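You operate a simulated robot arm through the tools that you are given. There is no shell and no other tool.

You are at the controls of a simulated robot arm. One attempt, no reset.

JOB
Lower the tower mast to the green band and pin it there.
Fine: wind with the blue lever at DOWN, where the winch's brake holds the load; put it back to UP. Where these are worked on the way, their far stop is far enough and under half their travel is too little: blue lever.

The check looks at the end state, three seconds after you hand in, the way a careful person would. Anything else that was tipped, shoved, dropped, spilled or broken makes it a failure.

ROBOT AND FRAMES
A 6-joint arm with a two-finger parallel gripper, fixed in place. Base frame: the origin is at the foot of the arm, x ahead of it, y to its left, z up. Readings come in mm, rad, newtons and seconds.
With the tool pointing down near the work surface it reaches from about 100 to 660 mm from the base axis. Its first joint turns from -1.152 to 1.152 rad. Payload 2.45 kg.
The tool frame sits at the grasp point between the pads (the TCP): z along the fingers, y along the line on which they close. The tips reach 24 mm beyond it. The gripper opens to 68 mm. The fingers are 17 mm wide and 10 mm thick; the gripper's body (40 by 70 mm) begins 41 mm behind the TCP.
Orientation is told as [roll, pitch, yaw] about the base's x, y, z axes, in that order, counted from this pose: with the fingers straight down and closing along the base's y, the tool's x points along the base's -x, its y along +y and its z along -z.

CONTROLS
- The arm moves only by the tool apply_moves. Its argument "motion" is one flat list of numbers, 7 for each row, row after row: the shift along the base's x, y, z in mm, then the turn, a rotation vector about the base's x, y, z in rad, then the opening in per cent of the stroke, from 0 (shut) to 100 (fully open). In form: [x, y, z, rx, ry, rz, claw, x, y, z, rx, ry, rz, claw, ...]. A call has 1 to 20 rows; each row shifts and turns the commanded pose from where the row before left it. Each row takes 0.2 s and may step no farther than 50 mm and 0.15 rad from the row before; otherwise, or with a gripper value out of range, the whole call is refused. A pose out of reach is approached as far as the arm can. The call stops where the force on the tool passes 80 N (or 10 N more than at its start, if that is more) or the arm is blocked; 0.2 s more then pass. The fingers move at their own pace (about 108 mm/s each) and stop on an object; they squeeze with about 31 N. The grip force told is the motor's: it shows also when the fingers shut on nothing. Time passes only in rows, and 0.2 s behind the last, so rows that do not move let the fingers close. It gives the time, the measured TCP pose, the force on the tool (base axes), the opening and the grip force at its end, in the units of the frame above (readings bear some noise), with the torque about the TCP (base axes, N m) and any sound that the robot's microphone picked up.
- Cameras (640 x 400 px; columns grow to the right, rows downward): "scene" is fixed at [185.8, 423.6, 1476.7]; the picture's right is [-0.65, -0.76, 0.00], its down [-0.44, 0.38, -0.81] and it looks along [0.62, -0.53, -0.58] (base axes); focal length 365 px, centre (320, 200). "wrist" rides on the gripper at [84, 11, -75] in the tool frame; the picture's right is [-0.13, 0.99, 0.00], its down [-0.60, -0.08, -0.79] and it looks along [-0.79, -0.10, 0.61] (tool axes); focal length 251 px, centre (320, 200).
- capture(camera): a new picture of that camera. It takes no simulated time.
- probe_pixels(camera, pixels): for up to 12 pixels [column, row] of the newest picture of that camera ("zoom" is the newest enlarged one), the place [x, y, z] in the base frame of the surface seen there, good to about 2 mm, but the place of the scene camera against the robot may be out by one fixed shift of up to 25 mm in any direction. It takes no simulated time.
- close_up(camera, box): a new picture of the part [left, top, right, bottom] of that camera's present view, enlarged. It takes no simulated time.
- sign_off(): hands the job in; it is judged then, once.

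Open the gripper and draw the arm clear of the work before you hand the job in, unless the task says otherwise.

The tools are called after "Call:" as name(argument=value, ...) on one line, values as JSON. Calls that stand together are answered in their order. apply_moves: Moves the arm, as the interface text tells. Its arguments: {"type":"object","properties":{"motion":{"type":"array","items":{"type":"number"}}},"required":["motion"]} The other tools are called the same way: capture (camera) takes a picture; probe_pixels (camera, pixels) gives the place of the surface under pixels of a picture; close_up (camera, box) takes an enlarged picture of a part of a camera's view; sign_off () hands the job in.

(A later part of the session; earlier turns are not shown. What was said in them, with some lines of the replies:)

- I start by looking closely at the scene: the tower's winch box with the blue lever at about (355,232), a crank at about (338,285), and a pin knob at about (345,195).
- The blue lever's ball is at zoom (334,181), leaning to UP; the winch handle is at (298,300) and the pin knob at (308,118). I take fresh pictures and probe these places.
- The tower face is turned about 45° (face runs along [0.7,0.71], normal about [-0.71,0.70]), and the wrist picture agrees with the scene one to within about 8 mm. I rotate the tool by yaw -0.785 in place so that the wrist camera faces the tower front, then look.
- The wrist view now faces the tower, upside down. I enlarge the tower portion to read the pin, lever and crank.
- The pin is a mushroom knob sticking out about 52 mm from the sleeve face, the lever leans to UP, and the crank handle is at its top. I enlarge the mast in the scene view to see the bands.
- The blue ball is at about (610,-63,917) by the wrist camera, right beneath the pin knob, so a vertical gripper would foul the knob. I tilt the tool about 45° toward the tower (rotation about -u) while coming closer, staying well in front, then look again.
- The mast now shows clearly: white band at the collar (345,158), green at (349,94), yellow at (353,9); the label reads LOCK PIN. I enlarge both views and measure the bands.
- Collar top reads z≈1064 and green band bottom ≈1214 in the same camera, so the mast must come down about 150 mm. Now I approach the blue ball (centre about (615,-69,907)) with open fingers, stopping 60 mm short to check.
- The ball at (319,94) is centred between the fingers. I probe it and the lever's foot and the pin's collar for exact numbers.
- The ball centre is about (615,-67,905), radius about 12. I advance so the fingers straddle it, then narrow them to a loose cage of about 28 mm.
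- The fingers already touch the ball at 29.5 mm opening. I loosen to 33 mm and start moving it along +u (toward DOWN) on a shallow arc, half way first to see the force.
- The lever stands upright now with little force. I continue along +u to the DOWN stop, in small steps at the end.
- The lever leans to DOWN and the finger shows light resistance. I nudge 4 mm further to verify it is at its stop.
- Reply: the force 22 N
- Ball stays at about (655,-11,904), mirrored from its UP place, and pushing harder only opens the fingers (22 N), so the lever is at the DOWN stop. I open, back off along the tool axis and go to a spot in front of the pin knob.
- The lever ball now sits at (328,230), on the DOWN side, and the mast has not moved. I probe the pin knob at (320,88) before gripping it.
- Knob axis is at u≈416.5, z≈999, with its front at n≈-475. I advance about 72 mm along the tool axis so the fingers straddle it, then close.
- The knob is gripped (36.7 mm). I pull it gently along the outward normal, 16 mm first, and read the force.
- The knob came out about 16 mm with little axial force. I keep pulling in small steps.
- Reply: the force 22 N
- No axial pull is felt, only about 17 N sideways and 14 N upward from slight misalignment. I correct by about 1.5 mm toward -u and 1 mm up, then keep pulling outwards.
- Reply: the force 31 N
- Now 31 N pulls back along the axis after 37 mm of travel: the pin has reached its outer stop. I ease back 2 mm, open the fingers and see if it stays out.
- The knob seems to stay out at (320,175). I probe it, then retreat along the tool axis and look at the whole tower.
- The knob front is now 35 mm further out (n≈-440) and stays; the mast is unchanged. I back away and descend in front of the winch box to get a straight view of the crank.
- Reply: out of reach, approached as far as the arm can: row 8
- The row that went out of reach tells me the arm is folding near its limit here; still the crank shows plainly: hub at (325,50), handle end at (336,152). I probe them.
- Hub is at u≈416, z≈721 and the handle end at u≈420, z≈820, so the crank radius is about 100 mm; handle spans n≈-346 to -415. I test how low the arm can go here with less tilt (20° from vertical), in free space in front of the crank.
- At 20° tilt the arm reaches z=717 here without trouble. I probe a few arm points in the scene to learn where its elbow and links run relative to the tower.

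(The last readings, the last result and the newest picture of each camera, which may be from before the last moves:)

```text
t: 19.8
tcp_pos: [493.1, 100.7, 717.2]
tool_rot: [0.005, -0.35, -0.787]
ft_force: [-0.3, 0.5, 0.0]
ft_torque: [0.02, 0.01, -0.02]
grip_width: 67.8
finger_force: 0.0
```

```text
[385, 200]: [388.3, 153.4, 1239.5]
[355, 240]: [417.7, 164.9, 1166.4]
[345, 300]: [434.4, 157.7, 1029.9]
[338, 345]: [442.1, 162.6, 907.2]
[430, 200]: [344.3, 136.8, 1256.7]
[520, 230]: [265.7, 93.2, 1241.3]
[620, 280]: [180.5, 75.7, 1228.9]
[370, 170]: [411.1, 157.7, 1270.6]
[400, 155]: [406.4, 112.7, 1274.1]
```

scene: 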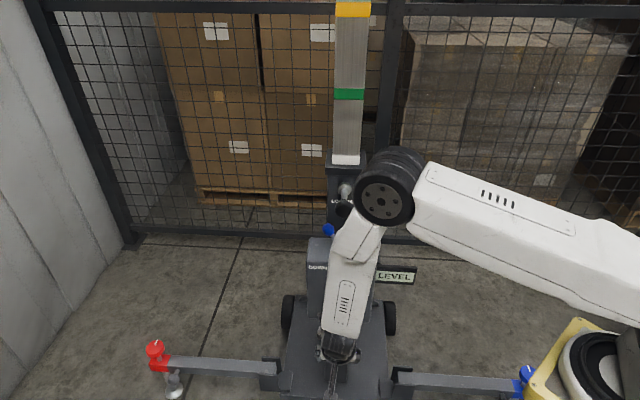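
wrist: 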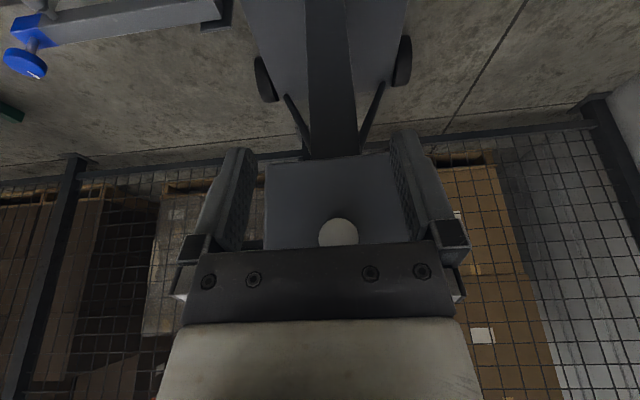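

The shoulder sits high (upper arm near z≈1240), so the crank circle (z 621–821) is reachable with about 25° tilt. I raise to handle height, stay 65 mm in front of it, and check the alignment.

Call:
apply_moves(motion=[1, 1, 35, -0.0306, -0.0312, 0, 100, 1, 1, 35, -0.0306, -0.0312, 0, 100, 0.5, 0.5, 35.8, 0, 0, 0, 100])

Call:
capture(camera="wrist")

Call:
capture(camera="scene")

```text
t: 20.6
tcp_pos: [496.8, 101.3, 822.4]
tool_rot: [0.004, -0.439, -0.786]
ft_force: [0.0, 0.1, -0.4]
ft_torque: [0.03, -0.02, 0.0]
grip_width: 68.0
finger_force: 0.1
```

```text
taken
```

wrist: 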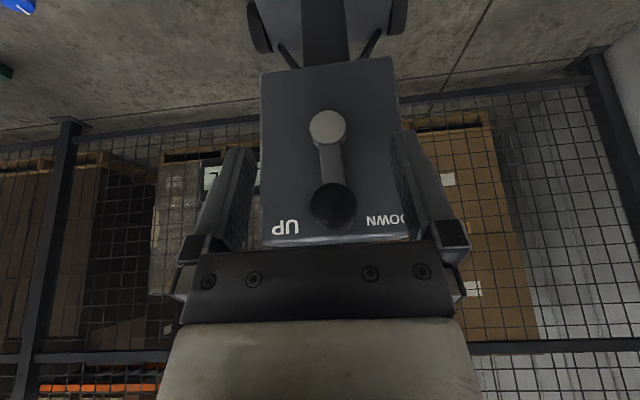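

```text
taken
```

scene: 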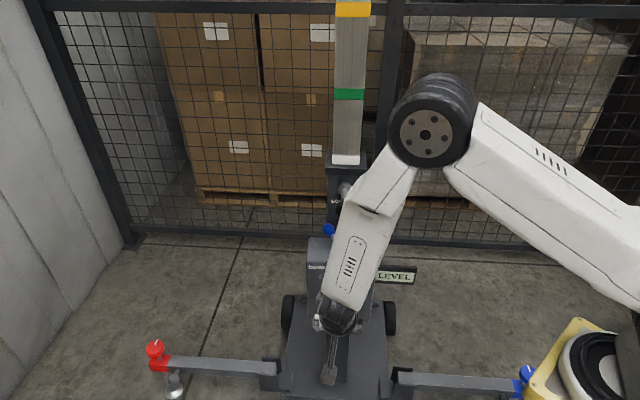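

Good view of the crank: hub at (327,128), handle at (333,205). I probe them again for a precise circle.

Call:
close_up(camera="wrist", box=[250, 90, 410, 250])

Call:
probe_pixels(camera="wrist", pixels=[[327, 128], [327, 113], [327, 143], [312, 128], [342, 128], [333, 205], [313, 205], [354, 205], [333, 186], [333, 224], [333, 165], [330, 240]])

```text
2.50 times, centred on (330, 170) of wrist
```

zoom: 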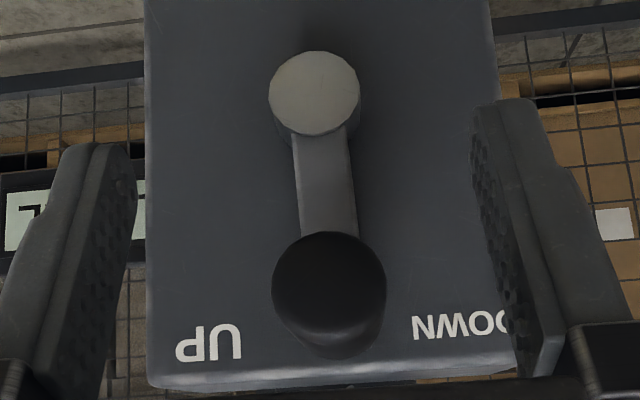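

```text
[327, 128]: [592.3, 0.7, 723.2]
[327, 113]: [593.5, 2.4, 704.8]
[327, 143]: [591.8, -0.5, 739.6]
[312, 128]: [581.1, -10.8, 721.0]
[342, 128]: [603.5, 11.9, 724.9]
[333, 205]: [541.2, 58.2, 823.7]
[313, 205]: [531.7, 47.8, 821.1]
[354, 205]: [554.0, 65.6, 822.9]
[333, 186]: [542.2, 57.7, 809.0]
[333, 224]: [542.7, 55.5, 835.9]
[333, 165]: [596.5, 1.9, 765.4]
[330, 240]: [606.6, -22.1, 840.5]
```

Hub centre u≈415, z≈722; handle u≈420, z≈822; radius 100 mm. The tool is aligned, so I slide straight in 84 mm along -n with open fingers and then close on the handle.

Call:
apply_moves(motion=[20, -19.6, 0, 0, 0, 0, 100, 20, -19.6, 0, 0, 0, 0, 100, 20, -19.6, 0, 0, 0, 0, 100, 0, 0, 0, 0, 0, 0, 0, 0, 0, 0, 0, 0, 0, 0, 0, 0, 0, 0, 0, 0, 0])

Call:
capture(camera="wrist")

Call:
close_up(camera="scene", box=[270, 190, 420, 390])

```text
t: 22.0
tcp_pos: [555.4, 42.4, 823.8]
tool_rot: [0.007, -0.437, -0.789]
ft_force: [3.4, -0.2, -3.3]
ft_torque: [0.28, 0.27, -0.29]
grip_width: 33.4
finger_force: 45.2
```

```text
taken
```

wrist: 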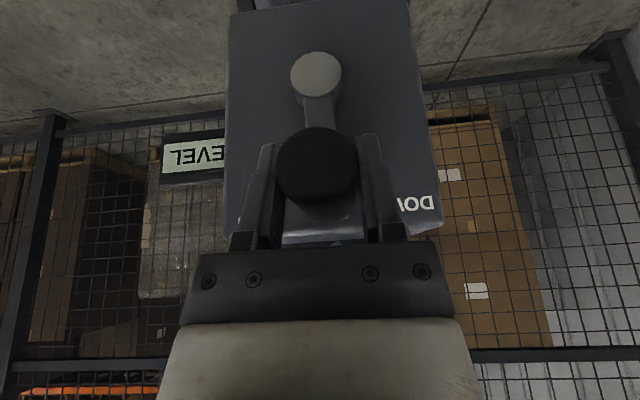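

```text
2.00 times, centred on (345, 290) of scene
```

zoom: 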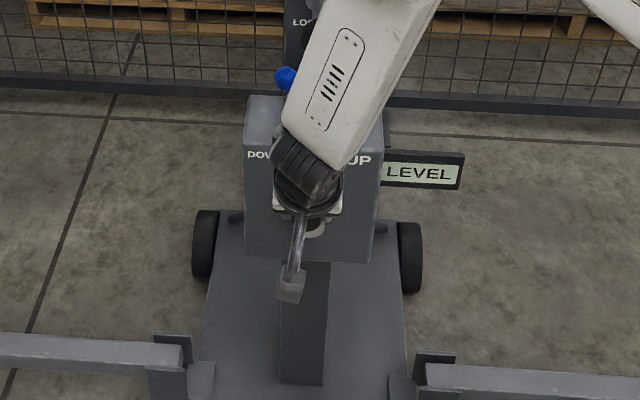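

The handle is held (33.4 mm). I try turning it toward +u (counter-clockwise seen from the front) by 30° and read the force and the mast.

Call:
apply_moves(motion=[12.1, 12.35, -2.5, 0, 0, 0, 0, 11.6, 11.85, -5.3, 0, 0, 0, 0, 10.8, 11, -8.2, 0, 0, 0, 0])

Call:
capture(camera="wrist")

Call:
capture(camera="scene")

```text
t: 22.8
tcp_pos: [589.7, 78.2, 807.9]
tool_rot: [0.007, -0.44, -0.79]
ft_force: [3.1, -4.7, 6.0]
ft_torque: [0.07, 0.1, -0.33]
grip_width: 33.1
finger_force: 45.1
```

```text
taken
```

wrist: 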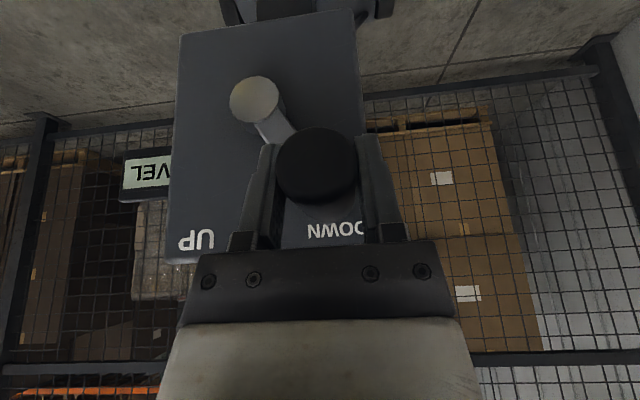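

```text
taken
```

scene: 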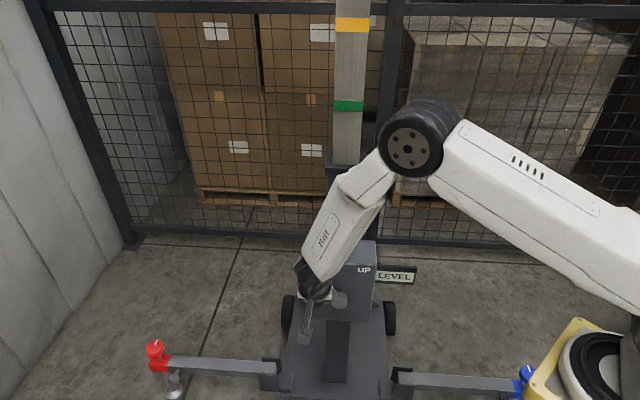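

The mast came down noticeably (green band from row 94 to 106) for only about 30° of crank, so a small rotation is enough. I measure the band before going on.

Call:
close_up(camera="scene", box=[300, 60, 400, 180])

Call:
probe_pixels(camera="wrist", pixels=[[255, 100], [280, 130], [317, 165]])

```text
3.33 times, centred on (350, 120) of scene
```

zoom: 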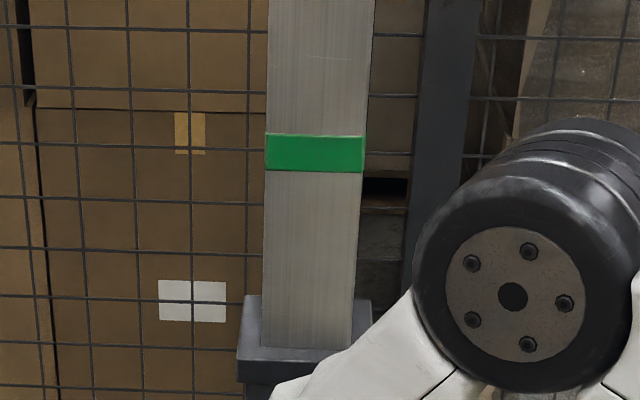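

```text
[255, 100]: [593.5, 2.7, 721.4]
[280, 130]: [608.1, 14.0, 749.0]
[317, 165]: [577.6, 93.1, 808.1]
```

Call:
probe_pixels(camera="zoom", pixels=[[313, 137], [313, 142], [313, 165], [313, 170], [310, 250], [306, 342], [300, 355], [313, 128], [313, 178]])

```text
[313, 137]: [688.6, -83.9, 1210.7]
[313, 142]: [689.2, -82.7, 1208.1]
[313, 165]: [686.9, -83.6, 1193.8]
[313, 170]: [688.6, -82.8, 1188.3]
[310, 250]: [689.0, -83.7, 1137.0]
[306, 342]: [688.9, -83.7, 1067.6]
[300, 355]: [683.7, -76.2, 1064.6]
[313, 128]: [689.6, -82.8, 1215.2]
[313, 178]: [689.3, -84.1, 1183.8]
```

The band dropped about 25 mm for about 30°, i.e. roughly 0.86 mm per degree, so about 143–148° more is needed. I continue the arc from θ≈32° to 82° and check again.

Call:
apply_moves(motion=[9.7, 9.9, -10.5, 0, 0, 0, 0, 8.4, 8.6, -12.8, 0, 0, 0, 0, 6.65, 6.8, -14.7, 0, 0, 0, 0, 4.8, 4.9, -16.1, 0, 0, 0, 0, 2.7, 2.8, -17.1, 0, 0, 0, 0])

Call:
capture(camera="wrist")

Call:
capture(camera="scene")

```text
t: 24.0
tcp_pos: [621.6, 111.0, 735.3]
tool_rot: [0.007, -0.439, -0.785]
ft_force: [16.8, -7.1, 4.2]
ft_torque: [0.22, 0.23, -0.23]
grip_width: 33.3
finger_force: 45.5
```

```text
taken
```

wrist: 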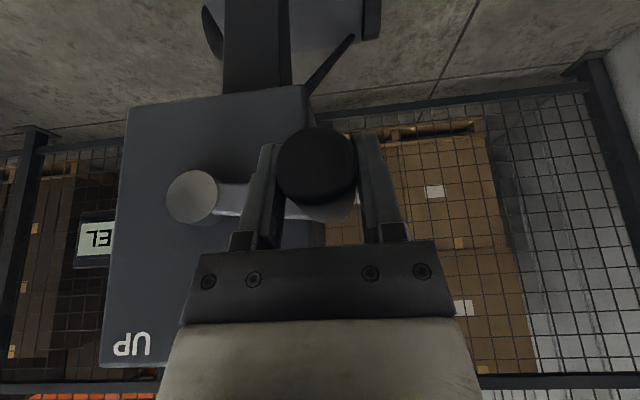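

```text
taken
```

scene: 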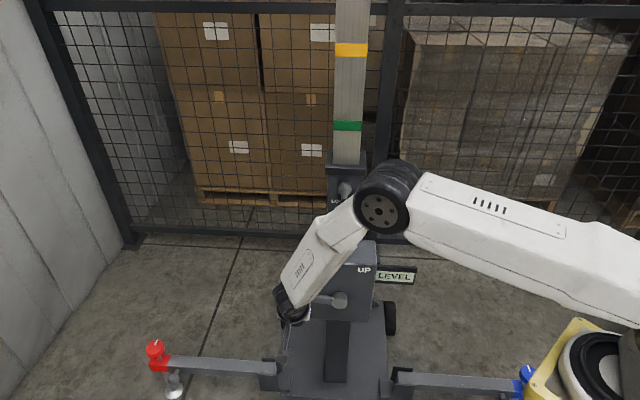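

Green is now at row 126 and forces remain low. I continue the arc to about θ=142°.

Call:
apply_moves(motion=[1.1, 0.1, -17.5, 0, 0, 0, 0, -1.5, -1.5, -17.4, 0, 0, 0, 0, -3.6, -3.6, -16.7, 0, 0, 0, 0, -5.6, -5.7, -15.7, 0, 0, 0, 0, -7.35, -7.5, -13.9, 0, 0, 0, 0, -9, -9.1, -12, 0, 0, 0, 0])

Call:
capture(camera="scene")

Call:
close_up(camera="scene", box=[300, 60, 400, 180])

Call:
probe_pixels(camera="zoom", pixels=[[310, 240], [310, 250], [310, 260], [310, 270], [310, 280], [310, 290], [306, 342], [300, 355]])

```text
t: 25.4
tcp_pos: [594.0, 83.4, 640.6]
tool_rot: [0.001, -0.437, -0.787]
ft_force: [-20.1, -4.2, 27.5]
ft_torque: [-0.14, -0.17, 0.13]
grip_width: 33.0
finger_force: 45.3
```

```text
taken
```

scene: 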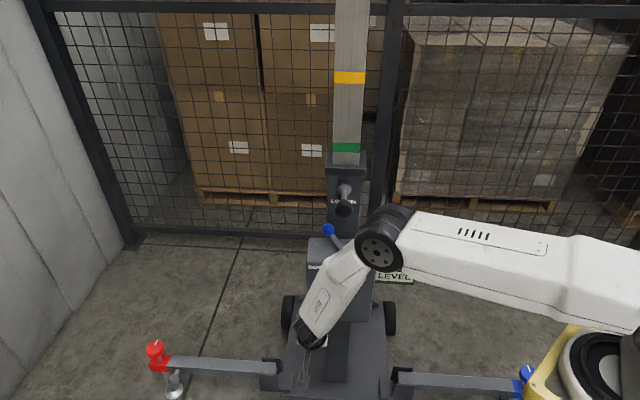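

```text
3.33 times, centred on (350, 120) of scene
```

zoom: 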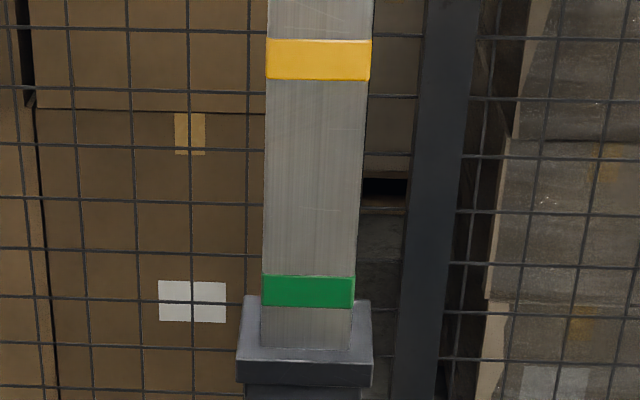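

```text
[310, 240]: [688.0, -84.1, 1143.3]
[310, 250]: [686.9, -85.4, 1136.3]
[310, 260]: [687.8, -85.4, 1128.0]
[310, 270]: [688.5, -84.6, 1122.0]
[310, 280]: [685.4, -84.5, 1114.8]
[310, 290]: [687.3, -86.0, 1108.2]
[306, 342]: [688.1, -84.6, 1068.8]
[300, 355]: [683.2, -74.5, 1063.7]
```

Green bottom is now at zoom row 307 against the target row 349 (where the white band sat), i.e. about 31 mm left, about 36°. I correct 1 mm inward for the radial force and go on to about θ=163°.

Call:
apply_moves(motion=[-10.7, -10.9, -8.5, 0, 0, 0, 0, -11.3, -11.5, -6.6, 0, 0, 0, 0, 0, 0, 0, 0, 0, 0, 0])

Call:
close_up(camera="scene", box=[310, 120, 390, 220])

Call:
capture(camera="wrist")

```text
t: 26.2
tcp_pos: [574.2, 62.0, 624.1]
tool_rot: [0.006, -0.435, -0.784]
ft_force: [-1.8, 12.5, -3.5]
ft_torque: [0.13, 0.11, 0.39]
grip_width: 33.1
finger_force: 44.9
```

```text
4.00 times, centred on (350, 170) of scene
```

zoom: 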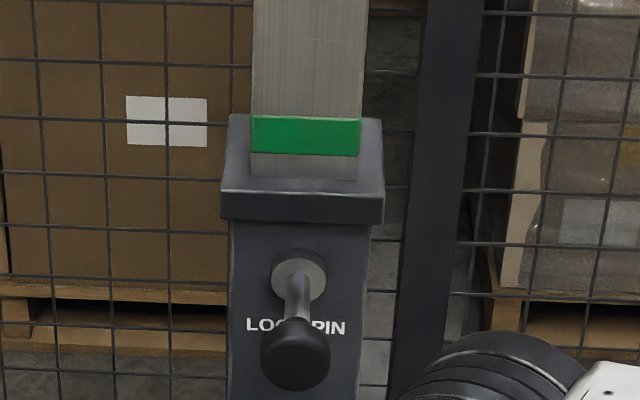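

```text
taken
```

wrist: 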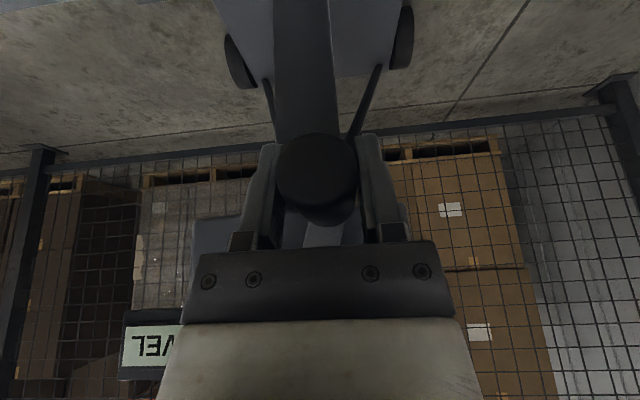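

Green bottom is at zoom row 153, collar junction at row 179: about 16 mm to go. A circle fit through the readings gives centre (u 412.6, z 721.2), R≈102.7, so I move from θ≈161° to 175° and compare with the original white-band picture.

Call:
apply_moves(motion=[-5.6, -5.7, -2.4, 0, 0, 0, 0, -5.5, -5.6, -1.6, 0, 0, 0, 0, -6.2, -6.3, -1.2, 0, 0, 0, 0, 0, 0, 0, 0, 0, 0, 0])

Call:
close_up(camera="scene", box=[300, 60, 400, 180])

Call:
close_up(camera="scene", box=[325, 130, 375, 180])

```text
t: 27.2
tcp_pos: [556.6, 42.9, 620.8]
tool_rot: [0.004, -0.436, -0.785]
ft_force: [-2.8, 8.3, -11.8]
ft_torque: [0.48, 0.42, 0.29]
grip_width: 32.9
finger_force: 45.0
```

```text
3.33 times, centred on (350, 120) of scene
```

zoom: 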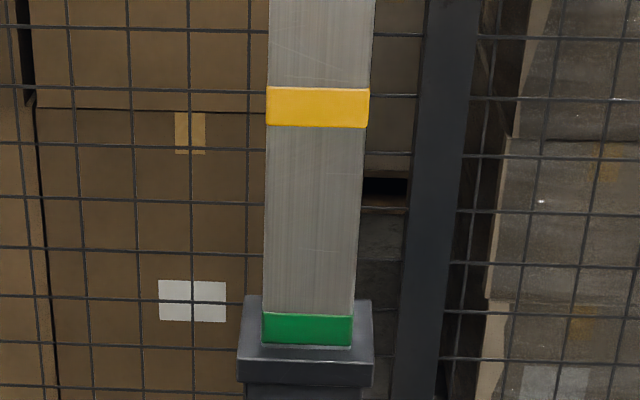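

```text
8.00 times, centred on (350, 155) of scene
```

zoom: 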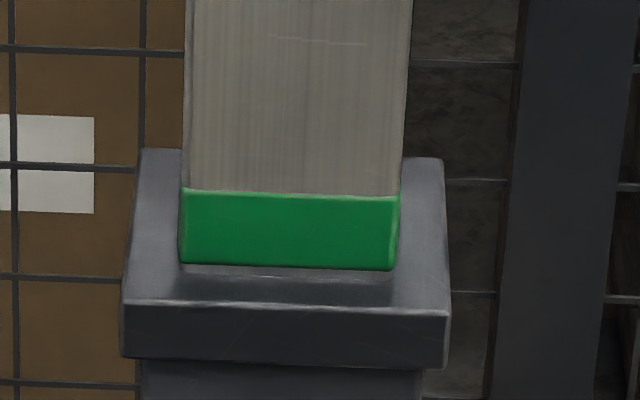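

Only a thin grey strip (about 10 px at 8×, roughly 3 mm) is left beneath the green band. I turn about 3.8° more, i.e. 6.7 mm along -u.

Call:
apply_moves(motion=[-2.4, -2.4, -0.6, 0, 0, 0, 0, -2.3, -2.4, -0.4, 0, 0, 0, 0, 0, 0, 0, 0, 0, 0, 0])

Call:
close_up(camera="scene", box=[300, 60, 400, 180])

Call:
close_up(camera="scene", box=[325, 130, 375, 180])

```text
t: 28.0
tcp_pos: [551.1, 38.4, 620.9]
tool_rot: [0.004, -0.435, -0.787]
ft_force: [-0.2, 7.1, -24.5]
ft_torque: [0.0, -0.04, 0.09]
grip_width: 32.9
finger_force: 45.2
```

```text
3.33 times, centred on (350, 120) of scene
```

zoom: 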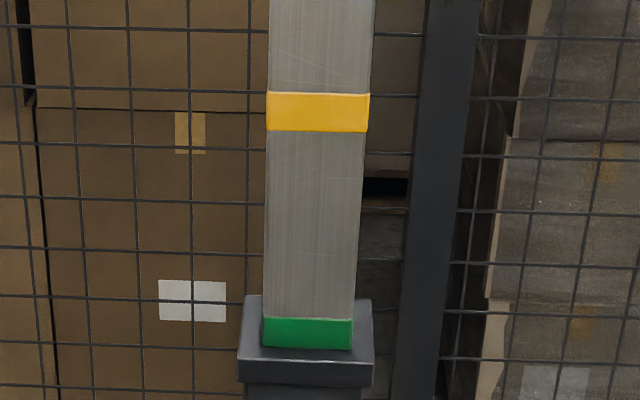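

```text
8.00 times, centred on (350, 155) of scene
```

zoom: 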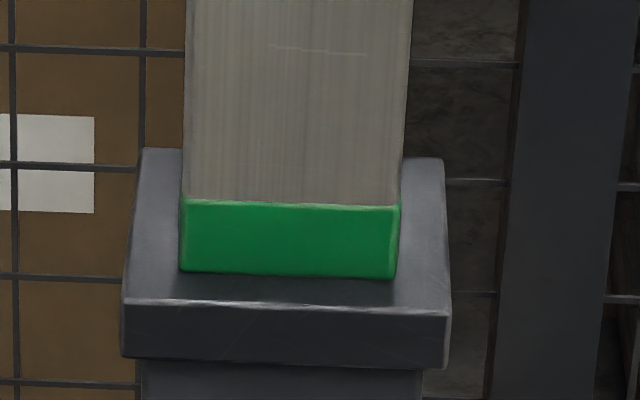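

The green band now sits almost exactly where the white one sat (scene rows 155.5–164.5 against 155.2–164.8), perhaps 0.5–1 mm high. I turn a last 1.2 mm of handle travel and ease the 24 N vertical strain before releasing.

Call:
apply_moves(motion=[-0.85, -0.85, -1.5, 0, 0, 0, 0, 0, 0, 0, 0, 0, 0, 0])

Call:
close_up(camera="scene", box=[300, 60, 400, 180])

Call:
close_up(camera="scene", box=[310, 140, 390, 220])

```text
t: 28.6
tcp_pos: [552.0, 39.3, 620.1]
tool_rot: [0.006, -0.436, -0.789]
ft_force: [-21.9, 12.7, 20.9]
ft_torque: [0.27, 0.31, -0.05]
grip_width: 33.1
finger_force: 45.0
```

```text
3.33 times, centred on (350, 120) of scene
```

zoom: 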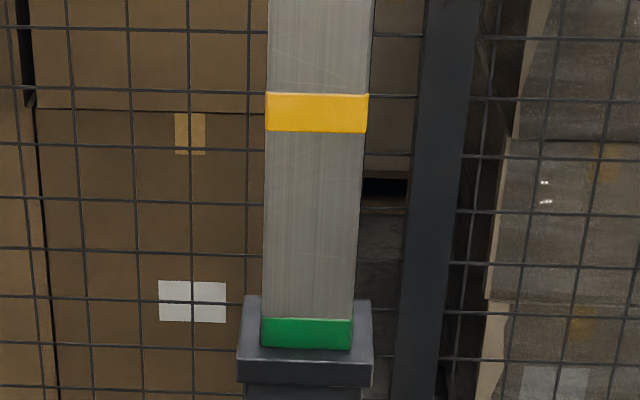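

```text
5.00 times, centred on (350, 180) of scene
```

zoom: 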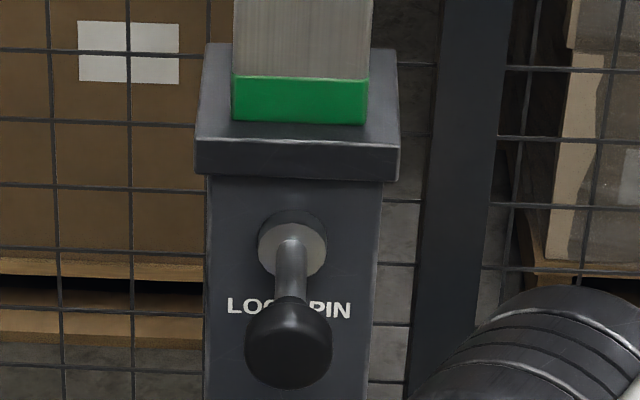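

Yellow and green now sit at rows 93–132 and 318–349, matching the original green and white positions. I relax, open the fingers and withdraw straight out along the handle's axis, then check that the mast holds.

Call:
apply_moves(motion=[-0.7, 0.7, 0.6, 0, 0, 0, 0, 0, 0, 0, 0, 0, 0, 100, 0, 0, 0, 0, 0, 0, 100, 0, 0, 0, 0, 0, 0, 100, -21.4, 21, 0, 0, 0, 0, 100, -21.4, 21, 0, 0, 0, 0, 100, -21.4, 21, 0, 0, 0, 0, 100, -21.4, 21, 0, 0, 0, 0, 100])

Call:
capture(camera="wrist")

Call:
close_up(camera="scene", box=[300, 60, 400, 180])

Call:
close_up(camera="scene", box=[310, 140, 390, 220])

```text
t: 30.4
tcp_pos: [477.1, 127.5, 618.9]
tool_rot: [-0.002, -0.436, -0.784]
ft_force: [0.5, -0.5, 0.3]
ft_torque: [-0.02, 0.0, 0.01]
grip_width: 67.9
finger_force: 0.0
out of reach, approached as far as the arm can: row 7, 8
```

```text
taken
```

wrist: 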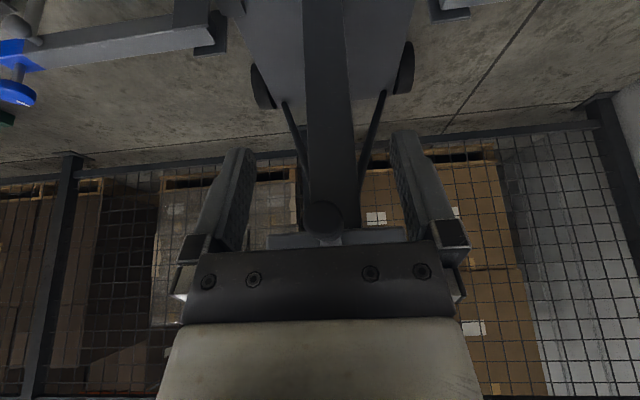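

```text
3.33 times, centred on (350, 120) of scene
```

zoom: 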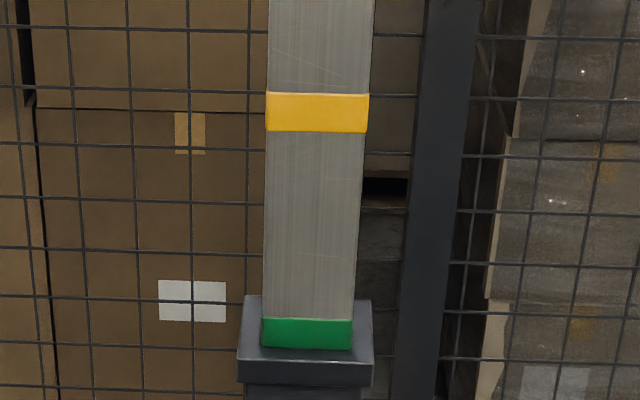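

```text
5.00 times, centred on (350, 180) of scene
```

zoom: 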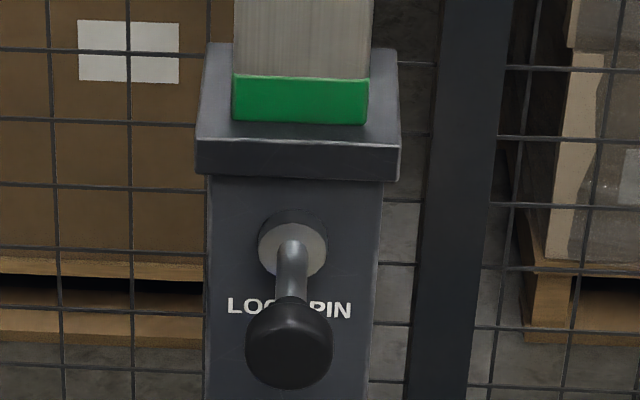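

The mast holds at the green band, with the crank handle at the bottom. I raise the arm in front of the tower and tilt back to 45° for the pin.

Call:
apply_moves(motion=[0, 0, 46, 0, 0, 0, 100, 0, 0, 46, 0, 0, 0, 100, 0, 0, 46, 0, 0, 0, 100, 0, 0, 46, 0, 0, 0, 100, 0, 0, 46, 0, 0, 0, 100, 10, -10, 46, 0, 0, 0, 100, 10, -10, 46, 0, 0, 0, 100, 10, -10, 46, -0.0815, -0.0831, 0, 100, 10, -10, 46, -0.0815, -0.0831, 0, 100, 10, -10, 46, -0.0815, -0.0831, 0, 100])

Call:
capture(camera="wrist")

Call:
capture(camera="scene")

```text
t: 32.6
tcp_pos: [528.1, 79.6, 1080.2]
tool_rot: [0.011, -0.789, -0.791]
ft_force: [-0.9, -0.7, 1.3]
ft_torque: [0.01, 0.01, -0.01]
grip_width: 68.1
finger_force: 0.0
```

```text
taken
```

wrist: 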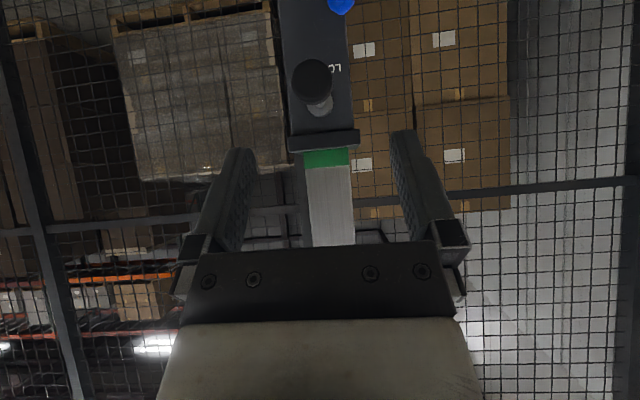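

```text
taken
```

scene: 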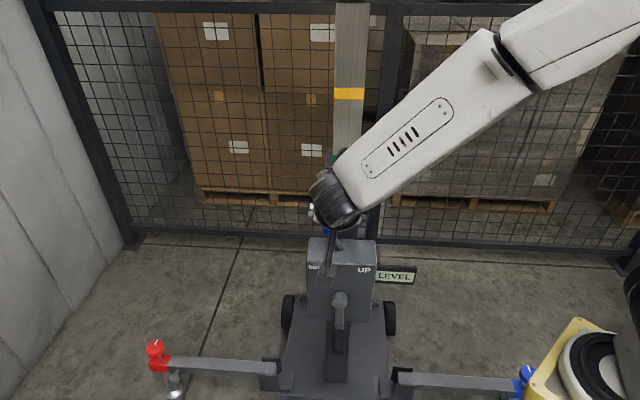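

The knob shows at (313,85) with the green band at the collar. I probe it, then move to 60 mm short of it along the tool axis.

Call:
probe_pixels(camera="wrist", pixels=[[311, 80], [297, 80], [326, 80], [311, 65], [311, 94], [325, 151], [325, 165], [325, 145]])

Call:
apply_moves(motion=[18.8, -23.1, -12.9, 0, 0, 0, 100, 18.8, -23.1, -12.9, 0, 0, 0, 100, 18.8, -23.1, -12.9, 0, 0, 0, 100])

Call:
capture(camera="wrist")

```text
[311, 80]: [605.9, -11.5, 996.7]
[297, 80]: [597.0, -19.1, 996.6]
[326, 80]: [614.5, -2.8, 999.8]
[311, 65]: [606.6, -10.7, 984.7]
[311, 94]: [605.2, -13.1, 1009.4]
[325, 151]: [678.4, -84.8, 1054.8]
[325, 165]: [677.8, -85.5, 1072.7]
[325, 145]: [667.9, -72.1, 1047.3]
```

```text
t: 33.4
tcp_pos: [584.0, 11.6, 1039.6]
tool_rot: [0.01, -0.786, -0.79]
ft_force: [-0.2, 0.6, -0.4]
ft_torque: [0.0, 0.03, -0.01]
grip_width: 68.1
finger_force: 0.1
```

```text
taken
```

wrist: 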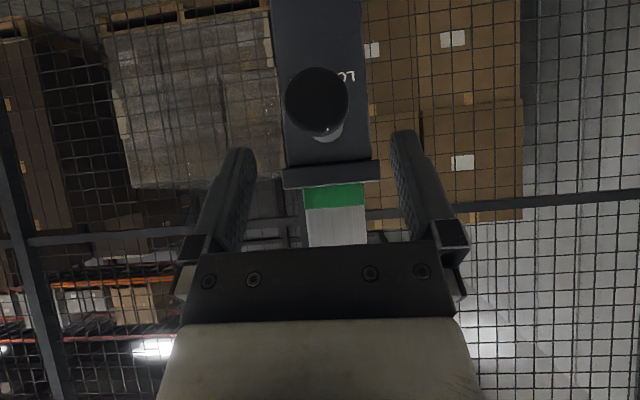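

The knob is centred at about (615,-20,998.5). I advance onto it and close the fingers.

Call:
apply_moves(motion=[10.3, -10.5, -13.7, 0, 0, 0, 100, 10.3, -10.5, -13.7, 0, 0, 0, 100, 10.3, -10.5, -13.7, 0, 0, 0, 100, 0, 0, 0, 0, 0, 0, 0, 0, 0, 0, 0, 0, 0, 0, 0, 0, 0, 0, 0, 0, 0])

Call:
capture(camera="wrist")

```text
t: 34.8
tcp_pos: [614.5, -20.9, 999.3]
tool_rot: [0.012, -0.785, -0.79]
ft_force: [9.9, 6.6, -5.2]
ft_torque: [0.04, -0.21, -0.06]
grip_width: 36.2
finger_force: 45.3
```

```text
taken
```

wrist: 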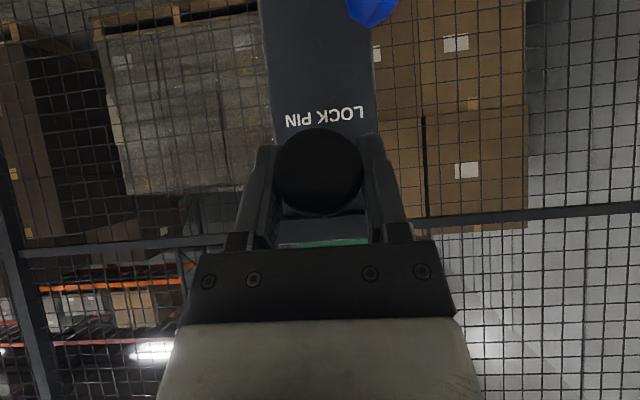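

Knob gripped (36.2 mm). I push it in along -n in small steps, watching the axial force.

Call:
apply_moves(motion=[2.86, -2.8, 0, 0, 0, 0, 0, 2.86, -2.8, 0, 0, 0, 0, 0, 2.86, -2.8, 0, 0, 0, 0, 0])

```text
t: 35.6
tcp_pos: [623.8, -29.6, 998.6]
tool_rot: [0.01, -0.787, -0.791]
ft_force: [4.6, 4.7, -0.7]
ft_torque: [0.5, 0.71, 0.28]
grip_width: 36.4
finger_force: 44.8
```

The pin slides in freely so far (13 mm, no axial force). I continue.

Call:
apply_moves(motion=[2.86, -2.8, 0, 0, 0, 0, 0, 2.86, -2.8, 0, 0, 0, 0, 0, 2.86, -2.8, 0, 0, 0, 0, 0])

Call:
capture(camera="wrist")

```text
t: 36.4
tcp_pos: [633.1, -37.2, 999.2]
tool_rot: [0.009, -0.788, -0.79]
ft_force: [0.5, 1.9, 2.6]
ft_torque: [0.45, 0.67, 0.11]
grip_width: 36.4
finger_force: 45.2
```

```text
taken
```

wrist: 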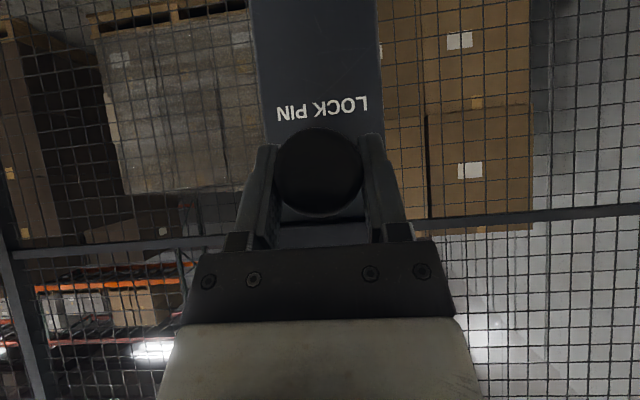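

24.6 mm in with no resistance; about 10–11 mm remain to the original depth. I push on in small steps to the seat.

Call:
apply_moves(motion=[2.14, -2.1, 0, 0, 0, 0, 0, 2.14, -2.1, 0, 0, 0, 0, 0, 2.14, -2.1, 0, 0, 0, 0, 0, 1.43, -1.4, 0, 0, 0, 0, 0])

Call:
capture(camera="wrist")

```text
t: 37.4
tcp_pos: [638.7, -44.9, 998.6]
tool_rot: [0.009, -0.79, -0.791]
ft_force: [-16.1, 2.7, 10.4]
ft_torque: [-0.76, -0.58, -0.29]
grip_width: 36.6
finger_force: 44.9
```

```text
taken
```

wrist: 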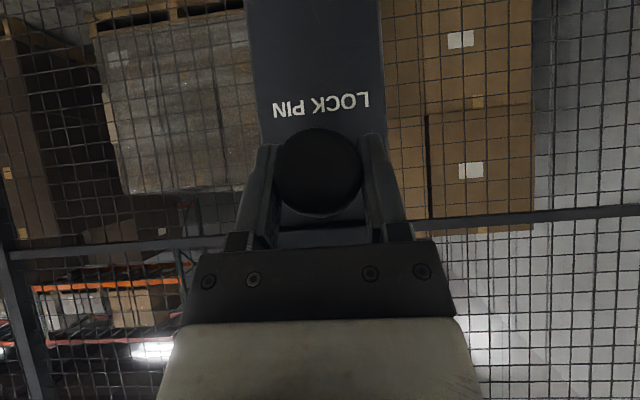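

The TCP is at n≈-487.5, the original seat depth, with 13 N axial. I push 2 mm more to confirm it is seated.

Call:
apply_moves(motion=[0.72, -0.7, 0, 0, 0, 0, 0, 0.72, -0.7, 0, 0, 0, 0, 0, 0, 0, 0, 0, 0, 0, 0])

```text
t: 38.2
tcp_pos: [640.1, -46.7, 999.1]
tool_rot: [0.012, -0.788, -0.79]
ft_force: [-29.3, 7.3, 16.7]
ft_torque: [-0.02, 0.23, -0.16]
grip_width: 36.3
finger_force: 44.4
```

26 N axial resistance at the original depth: the pin is seated. I relax 1 mm, open, retreat, and inspect the pin and mast.

Call:
apply_moves(motion=[-0.7, 0.7, 0, 0, 0, 0, 0, 0, 0, 0, 0, 0, 0, 100, 0, 0, 0, 0, 0, 0, 100, 0, 0, 0, 0, 0, 0, 100, -12.6, 12.4, 17.7, 0, 0, 0, 100, -12.6, 12.4, 17.7, 0, 0, 0, 100, -12.6, 12.4, 17.7, 0, 0, 0, 100, -12.6, 12.4, 17.7, 0, 0, 0, 100])

Call:
capture(camera="wrist")

Call:
capture(camera="scene")

```text
t: 40.0
tcp_pos: [588.8, 3.5, 1070.6]
tool_rot: [0.009, -0.787, -0.788]
ft_force: [0.5, -0.5, -0.3]
ft_torque: [0.01, 0.01, -0.01]
grip_width: 68.2
finger_force: 0.0
```

```text
taken
```

wrist: 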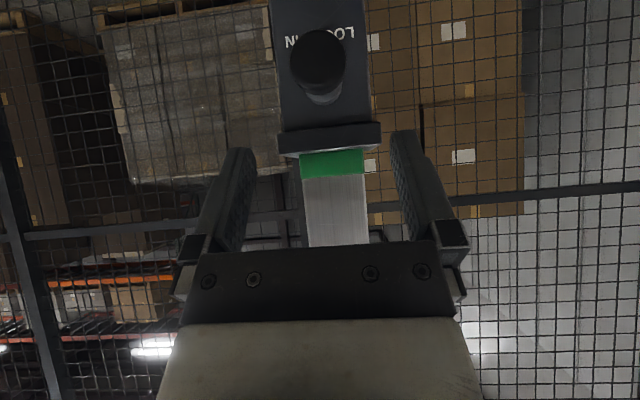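

```text
taken
```

scene: 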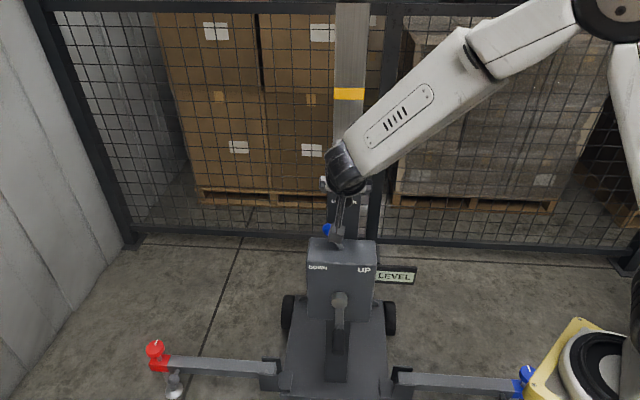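

Call:
probe_pixels(camera="wrist", pixels=[[318, 58], [318, 45], [318, 75], [322, 97], [332, 152], [332, 165]])

Call:
close_up(camera="wrist", box=[260, 0, 400, 190])

```text
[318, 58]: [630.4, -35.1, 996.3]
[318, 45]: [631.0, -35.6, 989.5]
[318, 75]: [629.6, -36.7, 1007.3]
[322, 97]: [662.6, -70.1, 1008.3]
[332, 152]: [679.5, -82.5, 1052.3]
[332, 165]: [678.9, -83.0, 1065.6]
```

```text
2.11 times, centred on (330, 95) of wrist
```

zoom: 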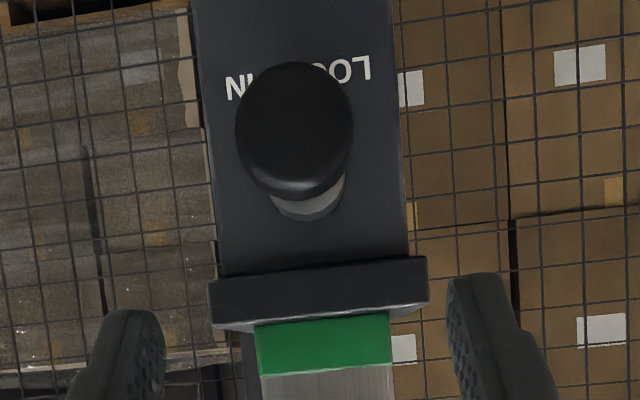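

The pin is back at its original depth (knob front n≈-475) with the green band sitting on the collar. Now to put the lever back: I move in front of the ball at its DOWN place.

Call:
apply_moves(motion=[10.5, 6.4, -35.3, 0, 0, 0, 100, 10.5, 6.4, -35.3, 0, 0, 0, 100, 10.5, 6.4, -35.3, 0, 0, 0, 100])

Call:
capture(camera="wrist")

```text
t: 40.8
tcp_pos: [621.2, 23.2, 963.0]
tool_rot: [0.013, -0.788, -0.79]
ft_force: [0.4, -0.3, 0.3]
ft_torque: [-0.01, -0.01, 0.03]
grip_width: 68.0
finger_force: 0.1
```

```text
taken
```

wrist: 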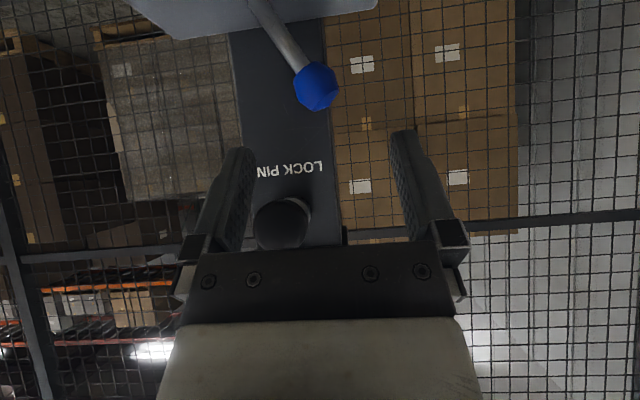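

The ball at (316,88) is centred between the fingers. I advance about 78 mm along the tool axis and narrow to a loose cage.

Call:
probe_pixels(camera="wrist", pixels=[[316, 86], [303, 88], [330, 88]])

Call:
apply_moves(motion=[13.2, -13.2, -18.3, 0, 0, 0, 100, 13.2, -13.2, -18.3, 0, 0, 0, 100, 13.2, -13.2, -18.3, 0, 0, 0, 100, 0, 0, 0, 0, 0, 0, 50, 0, 0, 0, 0, 0, 0, 50])

Call:
capture(camera="wrist")

```text
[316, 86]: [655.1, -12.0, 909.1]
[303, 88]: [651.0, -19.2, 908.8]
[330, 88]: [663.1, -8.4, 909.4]
```

```text
t: 42.0
tcp_pos: [660.1, -17.4, 908.0]
tool_rot: [0.01, -0.786, -0.791]
ft_force: [0.6, -0.3, -0.5]
ft_torque: [0.0, 0.01, 0.0]
grip_width: 33.9
finger_force: 0.1
```

```text
taken
```

wrist: 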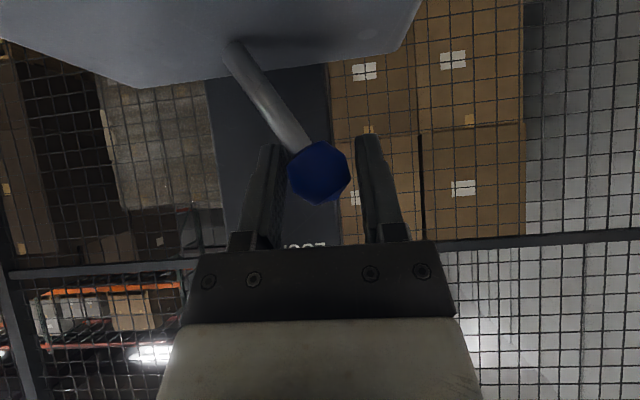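

The ball is loosely caged. I sweep it back along -u toward UP on the same shallow arc.

Call:
apply_moves(motion=[-5.8, -5.9, 3.2, 0, 0, 0, 50, -5.8, -5.9, 2.2, 0, 0, 0, 50, -5.8, -5.9, 1.3, 0, 0, 0, 50, -5.8, -5.9, 0.4, 0, 0, 0, 50, -5.8, -5.9, -0.5, 0, 0, 0, 50, -5.8, -5.9, -1.3, 0, 0, 0, 50, -5.8, -5.9, -2.2, 0, 0, 0, 50, -5.8, -5.9, -3.3, 0, 0, 0, 50])

Call:
capture(camera="wrist")

```text
t: 43.8
tcp_pos: [617.0, -66.4, 910.6]
tool_rot: [0.016, -0.796, -0.799]
ft_force: [-0.3, -1.3, 0.6]
ft_torque: [-0.02, 0.04, -0.03]
grip_width: 35.1
finger_force: 0.5
```

```text
taken
```

wrist: 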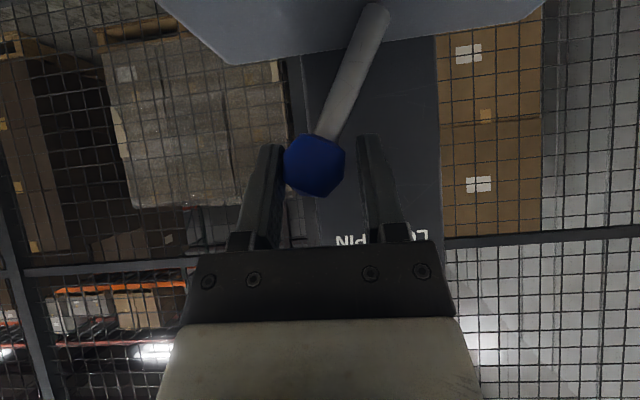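

The ball seems to have snapped ahead against the left finger near its original UP place. I push on 8 mm along -u so the right finger bears on it, confirming the stop.

Call:
apply_moves(motion=[-2.1, -2.1, -0.8, 0, 0, 0, 50, -2.1, -2.1, -0.8, 0, 0, 0, 50, -1.4, -1.4, -0.5, 0, 0, 0, 50, 0, 0, 0, 0, 0, 0, 50])

Call:
capture(camera="wrist")

```text
t: 44.8
tcp_pos: [609.9, -69.2, 908.1]
tool_rot: [0.012, -0.787, -0.789]
ft_force: [1.6, 2.8, 1.3]
ft_torque: [0.03, -0.03, 0.03]
grip_width: 37.1
finger_force: 2.5
```

```text
taken
```

wrist: 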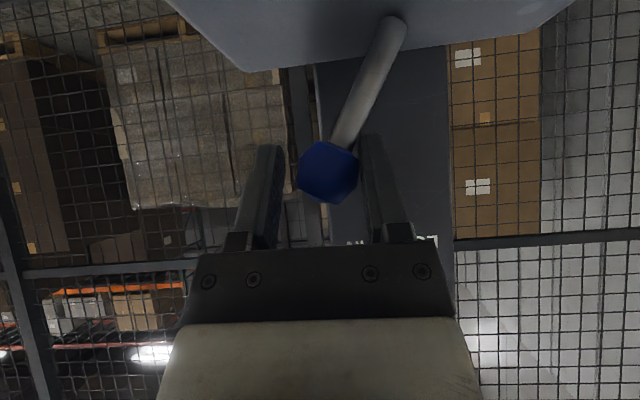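

The right finger now bears on the ball (opening forced to 37 mm). One more 4 mm nudge confirms the stop, as it did at DOWN.

Call:
apply_moves(motion=[-1.4, -1.4, -0.6, 0, 0, 0, 50, -1.4, -1.4, -0.6, 0, 0, 0, 50, 0, 0, 0, 0, 0, 0, 50])

Call:
capture(camera="wrist")

Call:
probe_pixels(camera="wrist", pixels=[[330, 165], [370, 75], [390, 35]])

```text
t: 45.6
tcp_pos: [606.8, -71.0, 906.5]
tool_rot: [0.016, -0.789, -0.791]
ft_force: [9.5, 7.5, 9.0]
ft_torque: [0.17, -0.3, 0.05]
grip_width: 43.5
finger_force: 6.1
```

```text
taken
```

wrist: 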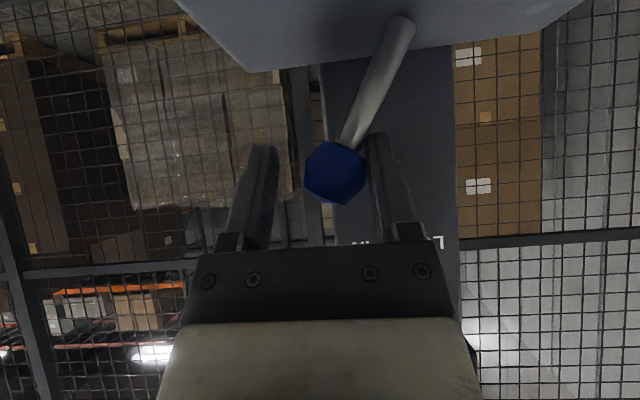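

```text
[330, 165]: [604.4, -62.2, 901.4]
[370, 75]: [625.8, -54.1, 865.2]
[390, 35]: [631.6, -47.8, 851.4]
```

12 N against the stop, ball at u≈379 (originally ≈382): the lever is fully at UP. I ease back, open, and withdraw along the tool axis.

Call:
apply_moves(motion=[3, 3, 1, 0, 0, 0, 100, 0, 0, 0, 0, 0, 0, 100, 0, 0, 0, 0, 0, 0, 100, -12.6, 12.4, 17.7, 0, 0, 0, 100, -12.6, 12.4, 17.7, 0, 0, 0, 100, -12.6, 12.4, 17.7, 0, 0, 0, 100, -12.6, 12.4, 17.7, 0, 0, 0, 100])

Call:
capture(camera="wrist")

Call:
capture(camera="scene")

```text
t: 47.2
tcp_pos: [558.6, -21.7, 977.6]
tool_rot: [0.01, -0.785, -0.789]
ft_force: [-0.6, -0.1, -0.1]
ft_torque: [-0.02, 0.02, -0.03]
grip_width: 67.9
finger_force: 0.1
```

```text
taken
```

wrist: 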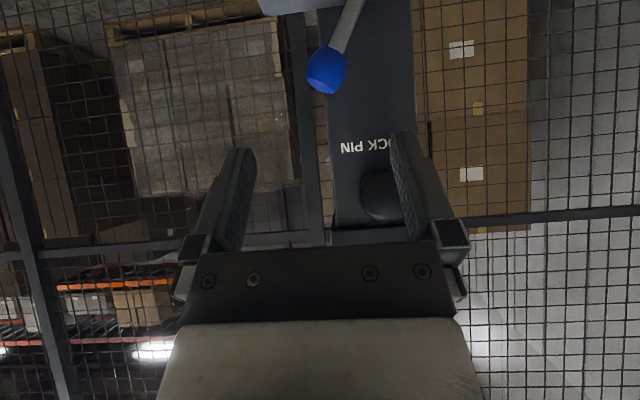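

```text
taken
```

scene: 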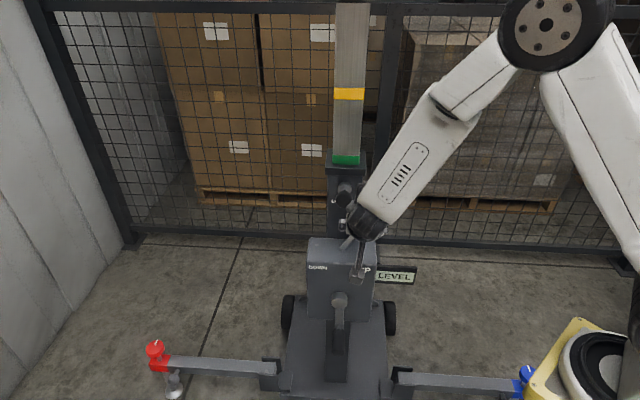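

Lever at UP, pin in, mast at green. I withdraw the arm up and back to its clear pose and take final pictures.

Call:
apply_moves(motion=[-20, 20, 10, 0, 0, 0, 100, -20, 20, 20, 0, 0, 0, 100, -13, 16.5, 35, 0.0917, 0.0935, 0, 100, -13, 16.5, 35, 0.0917, 0.0935, 0, 100, -13, 16.5, 35, 0.0917, 0.0935, 0, 100, -13, 16.5, 35, 0.0917, 0.0935, 0, 100, -13, 16.5, 35, 0.0917, 0.0935, 0, 100, -13, 16.5, 35, 0.0917, 0.0935, 0, 100])

Call:
capture(camera="scene")

Call:
capture(camera="wrist")

```text
t: 49.0
tcp_pos: [440.4, 119.8, 1216.0]
tool_rot: [-0.001, 0.003, -0.784]
ft_force: [0.0, -0.1, -0.1]
ft_torque: [0.03, 0.0, 0.0]
grip_width: 68.0
finger_force: 0.0
```

```text
taken
```

scene: 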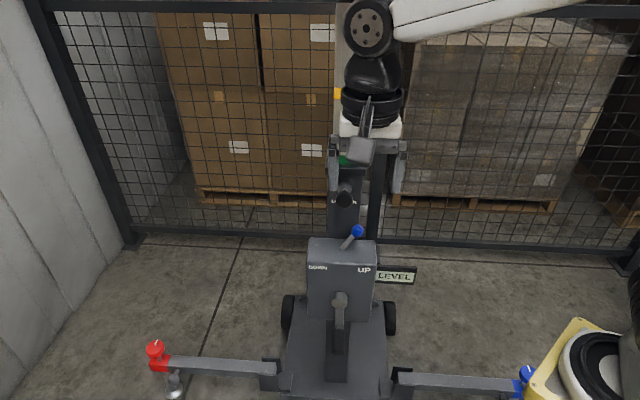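

```text
taken
```

wrist: 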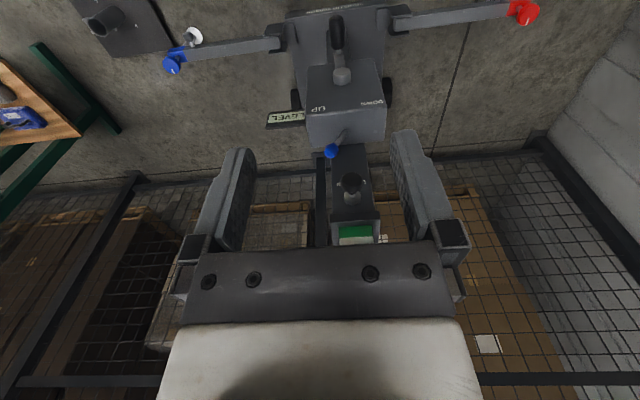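

Call:
close_up(camera="scene", box=[280, 150, 440, 330])

Call:
close_up(camera="wrist", box=[260, 80, 420, 250])

Call:
probe_pixels(camera="wrist", pixels=[[331, 151], [351, 182], [354, 232], [354, 238], [341, 75]])

```text
2.22 times, centred on (360, 240) of scene
```

zoom: 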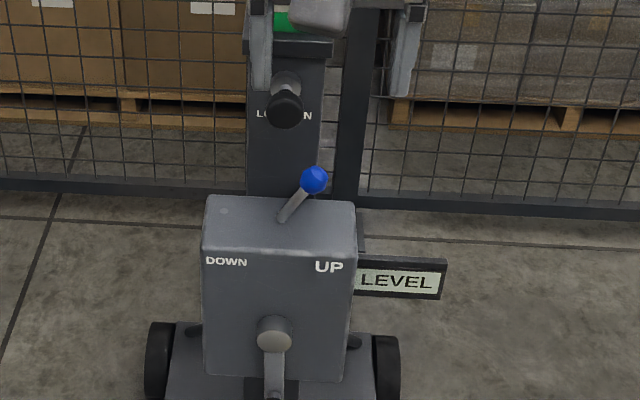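

```text
2.35 times, centred on (340, 165) of wrist
```

zoom: 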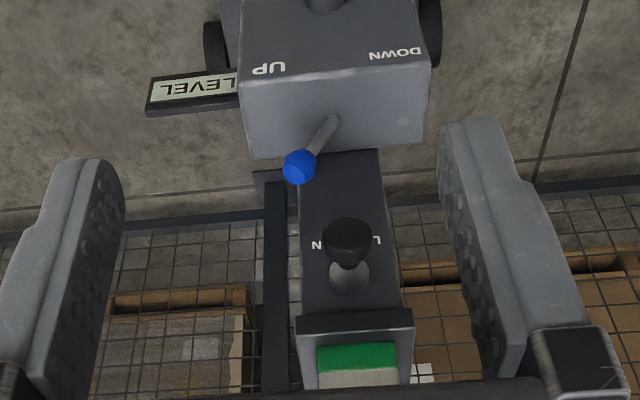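

```text
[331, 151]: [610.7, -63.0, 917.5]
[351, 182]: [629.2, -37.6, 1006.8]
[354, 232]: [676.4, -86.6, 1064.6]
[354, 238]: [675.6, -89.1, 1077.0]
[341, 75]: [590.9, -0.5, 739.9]
```

Lever ball is at (610.7,-63,917.5) and pin knob front at (629,-38,1007), the same as at the start. The green band sits at the collar, the indicator still reads LEVEL, and the arm is clear with the gripper open. I hand in.

Call:
sign_off()

```text
The job is handed in.
```

The mast is down at the green band and pinned there, the blue lever is back at UP, and I've handed the job in. I don't have the result of the check.

- **Mast:** it came down about 150 mm, measured on the scene camera. The green band now sits where the white one was, and the mast held still when I let go of the crank.
- **Pin:** it slid in without resistance to its original depth and stopped firmly there.
- **Blue lever:** I moved it to its DOWN stop before winding and back to its UP stop afterwards. The ball is within 1–2 mm of where it started.
- **Around the tower:** the indicator still reads LEVEL, and I saw nothing else moved in the final pictures. The crank handle now hangs at the bottom of its circle instead of the top.

The gripper is open and the arm is drawn back clear of the tower.
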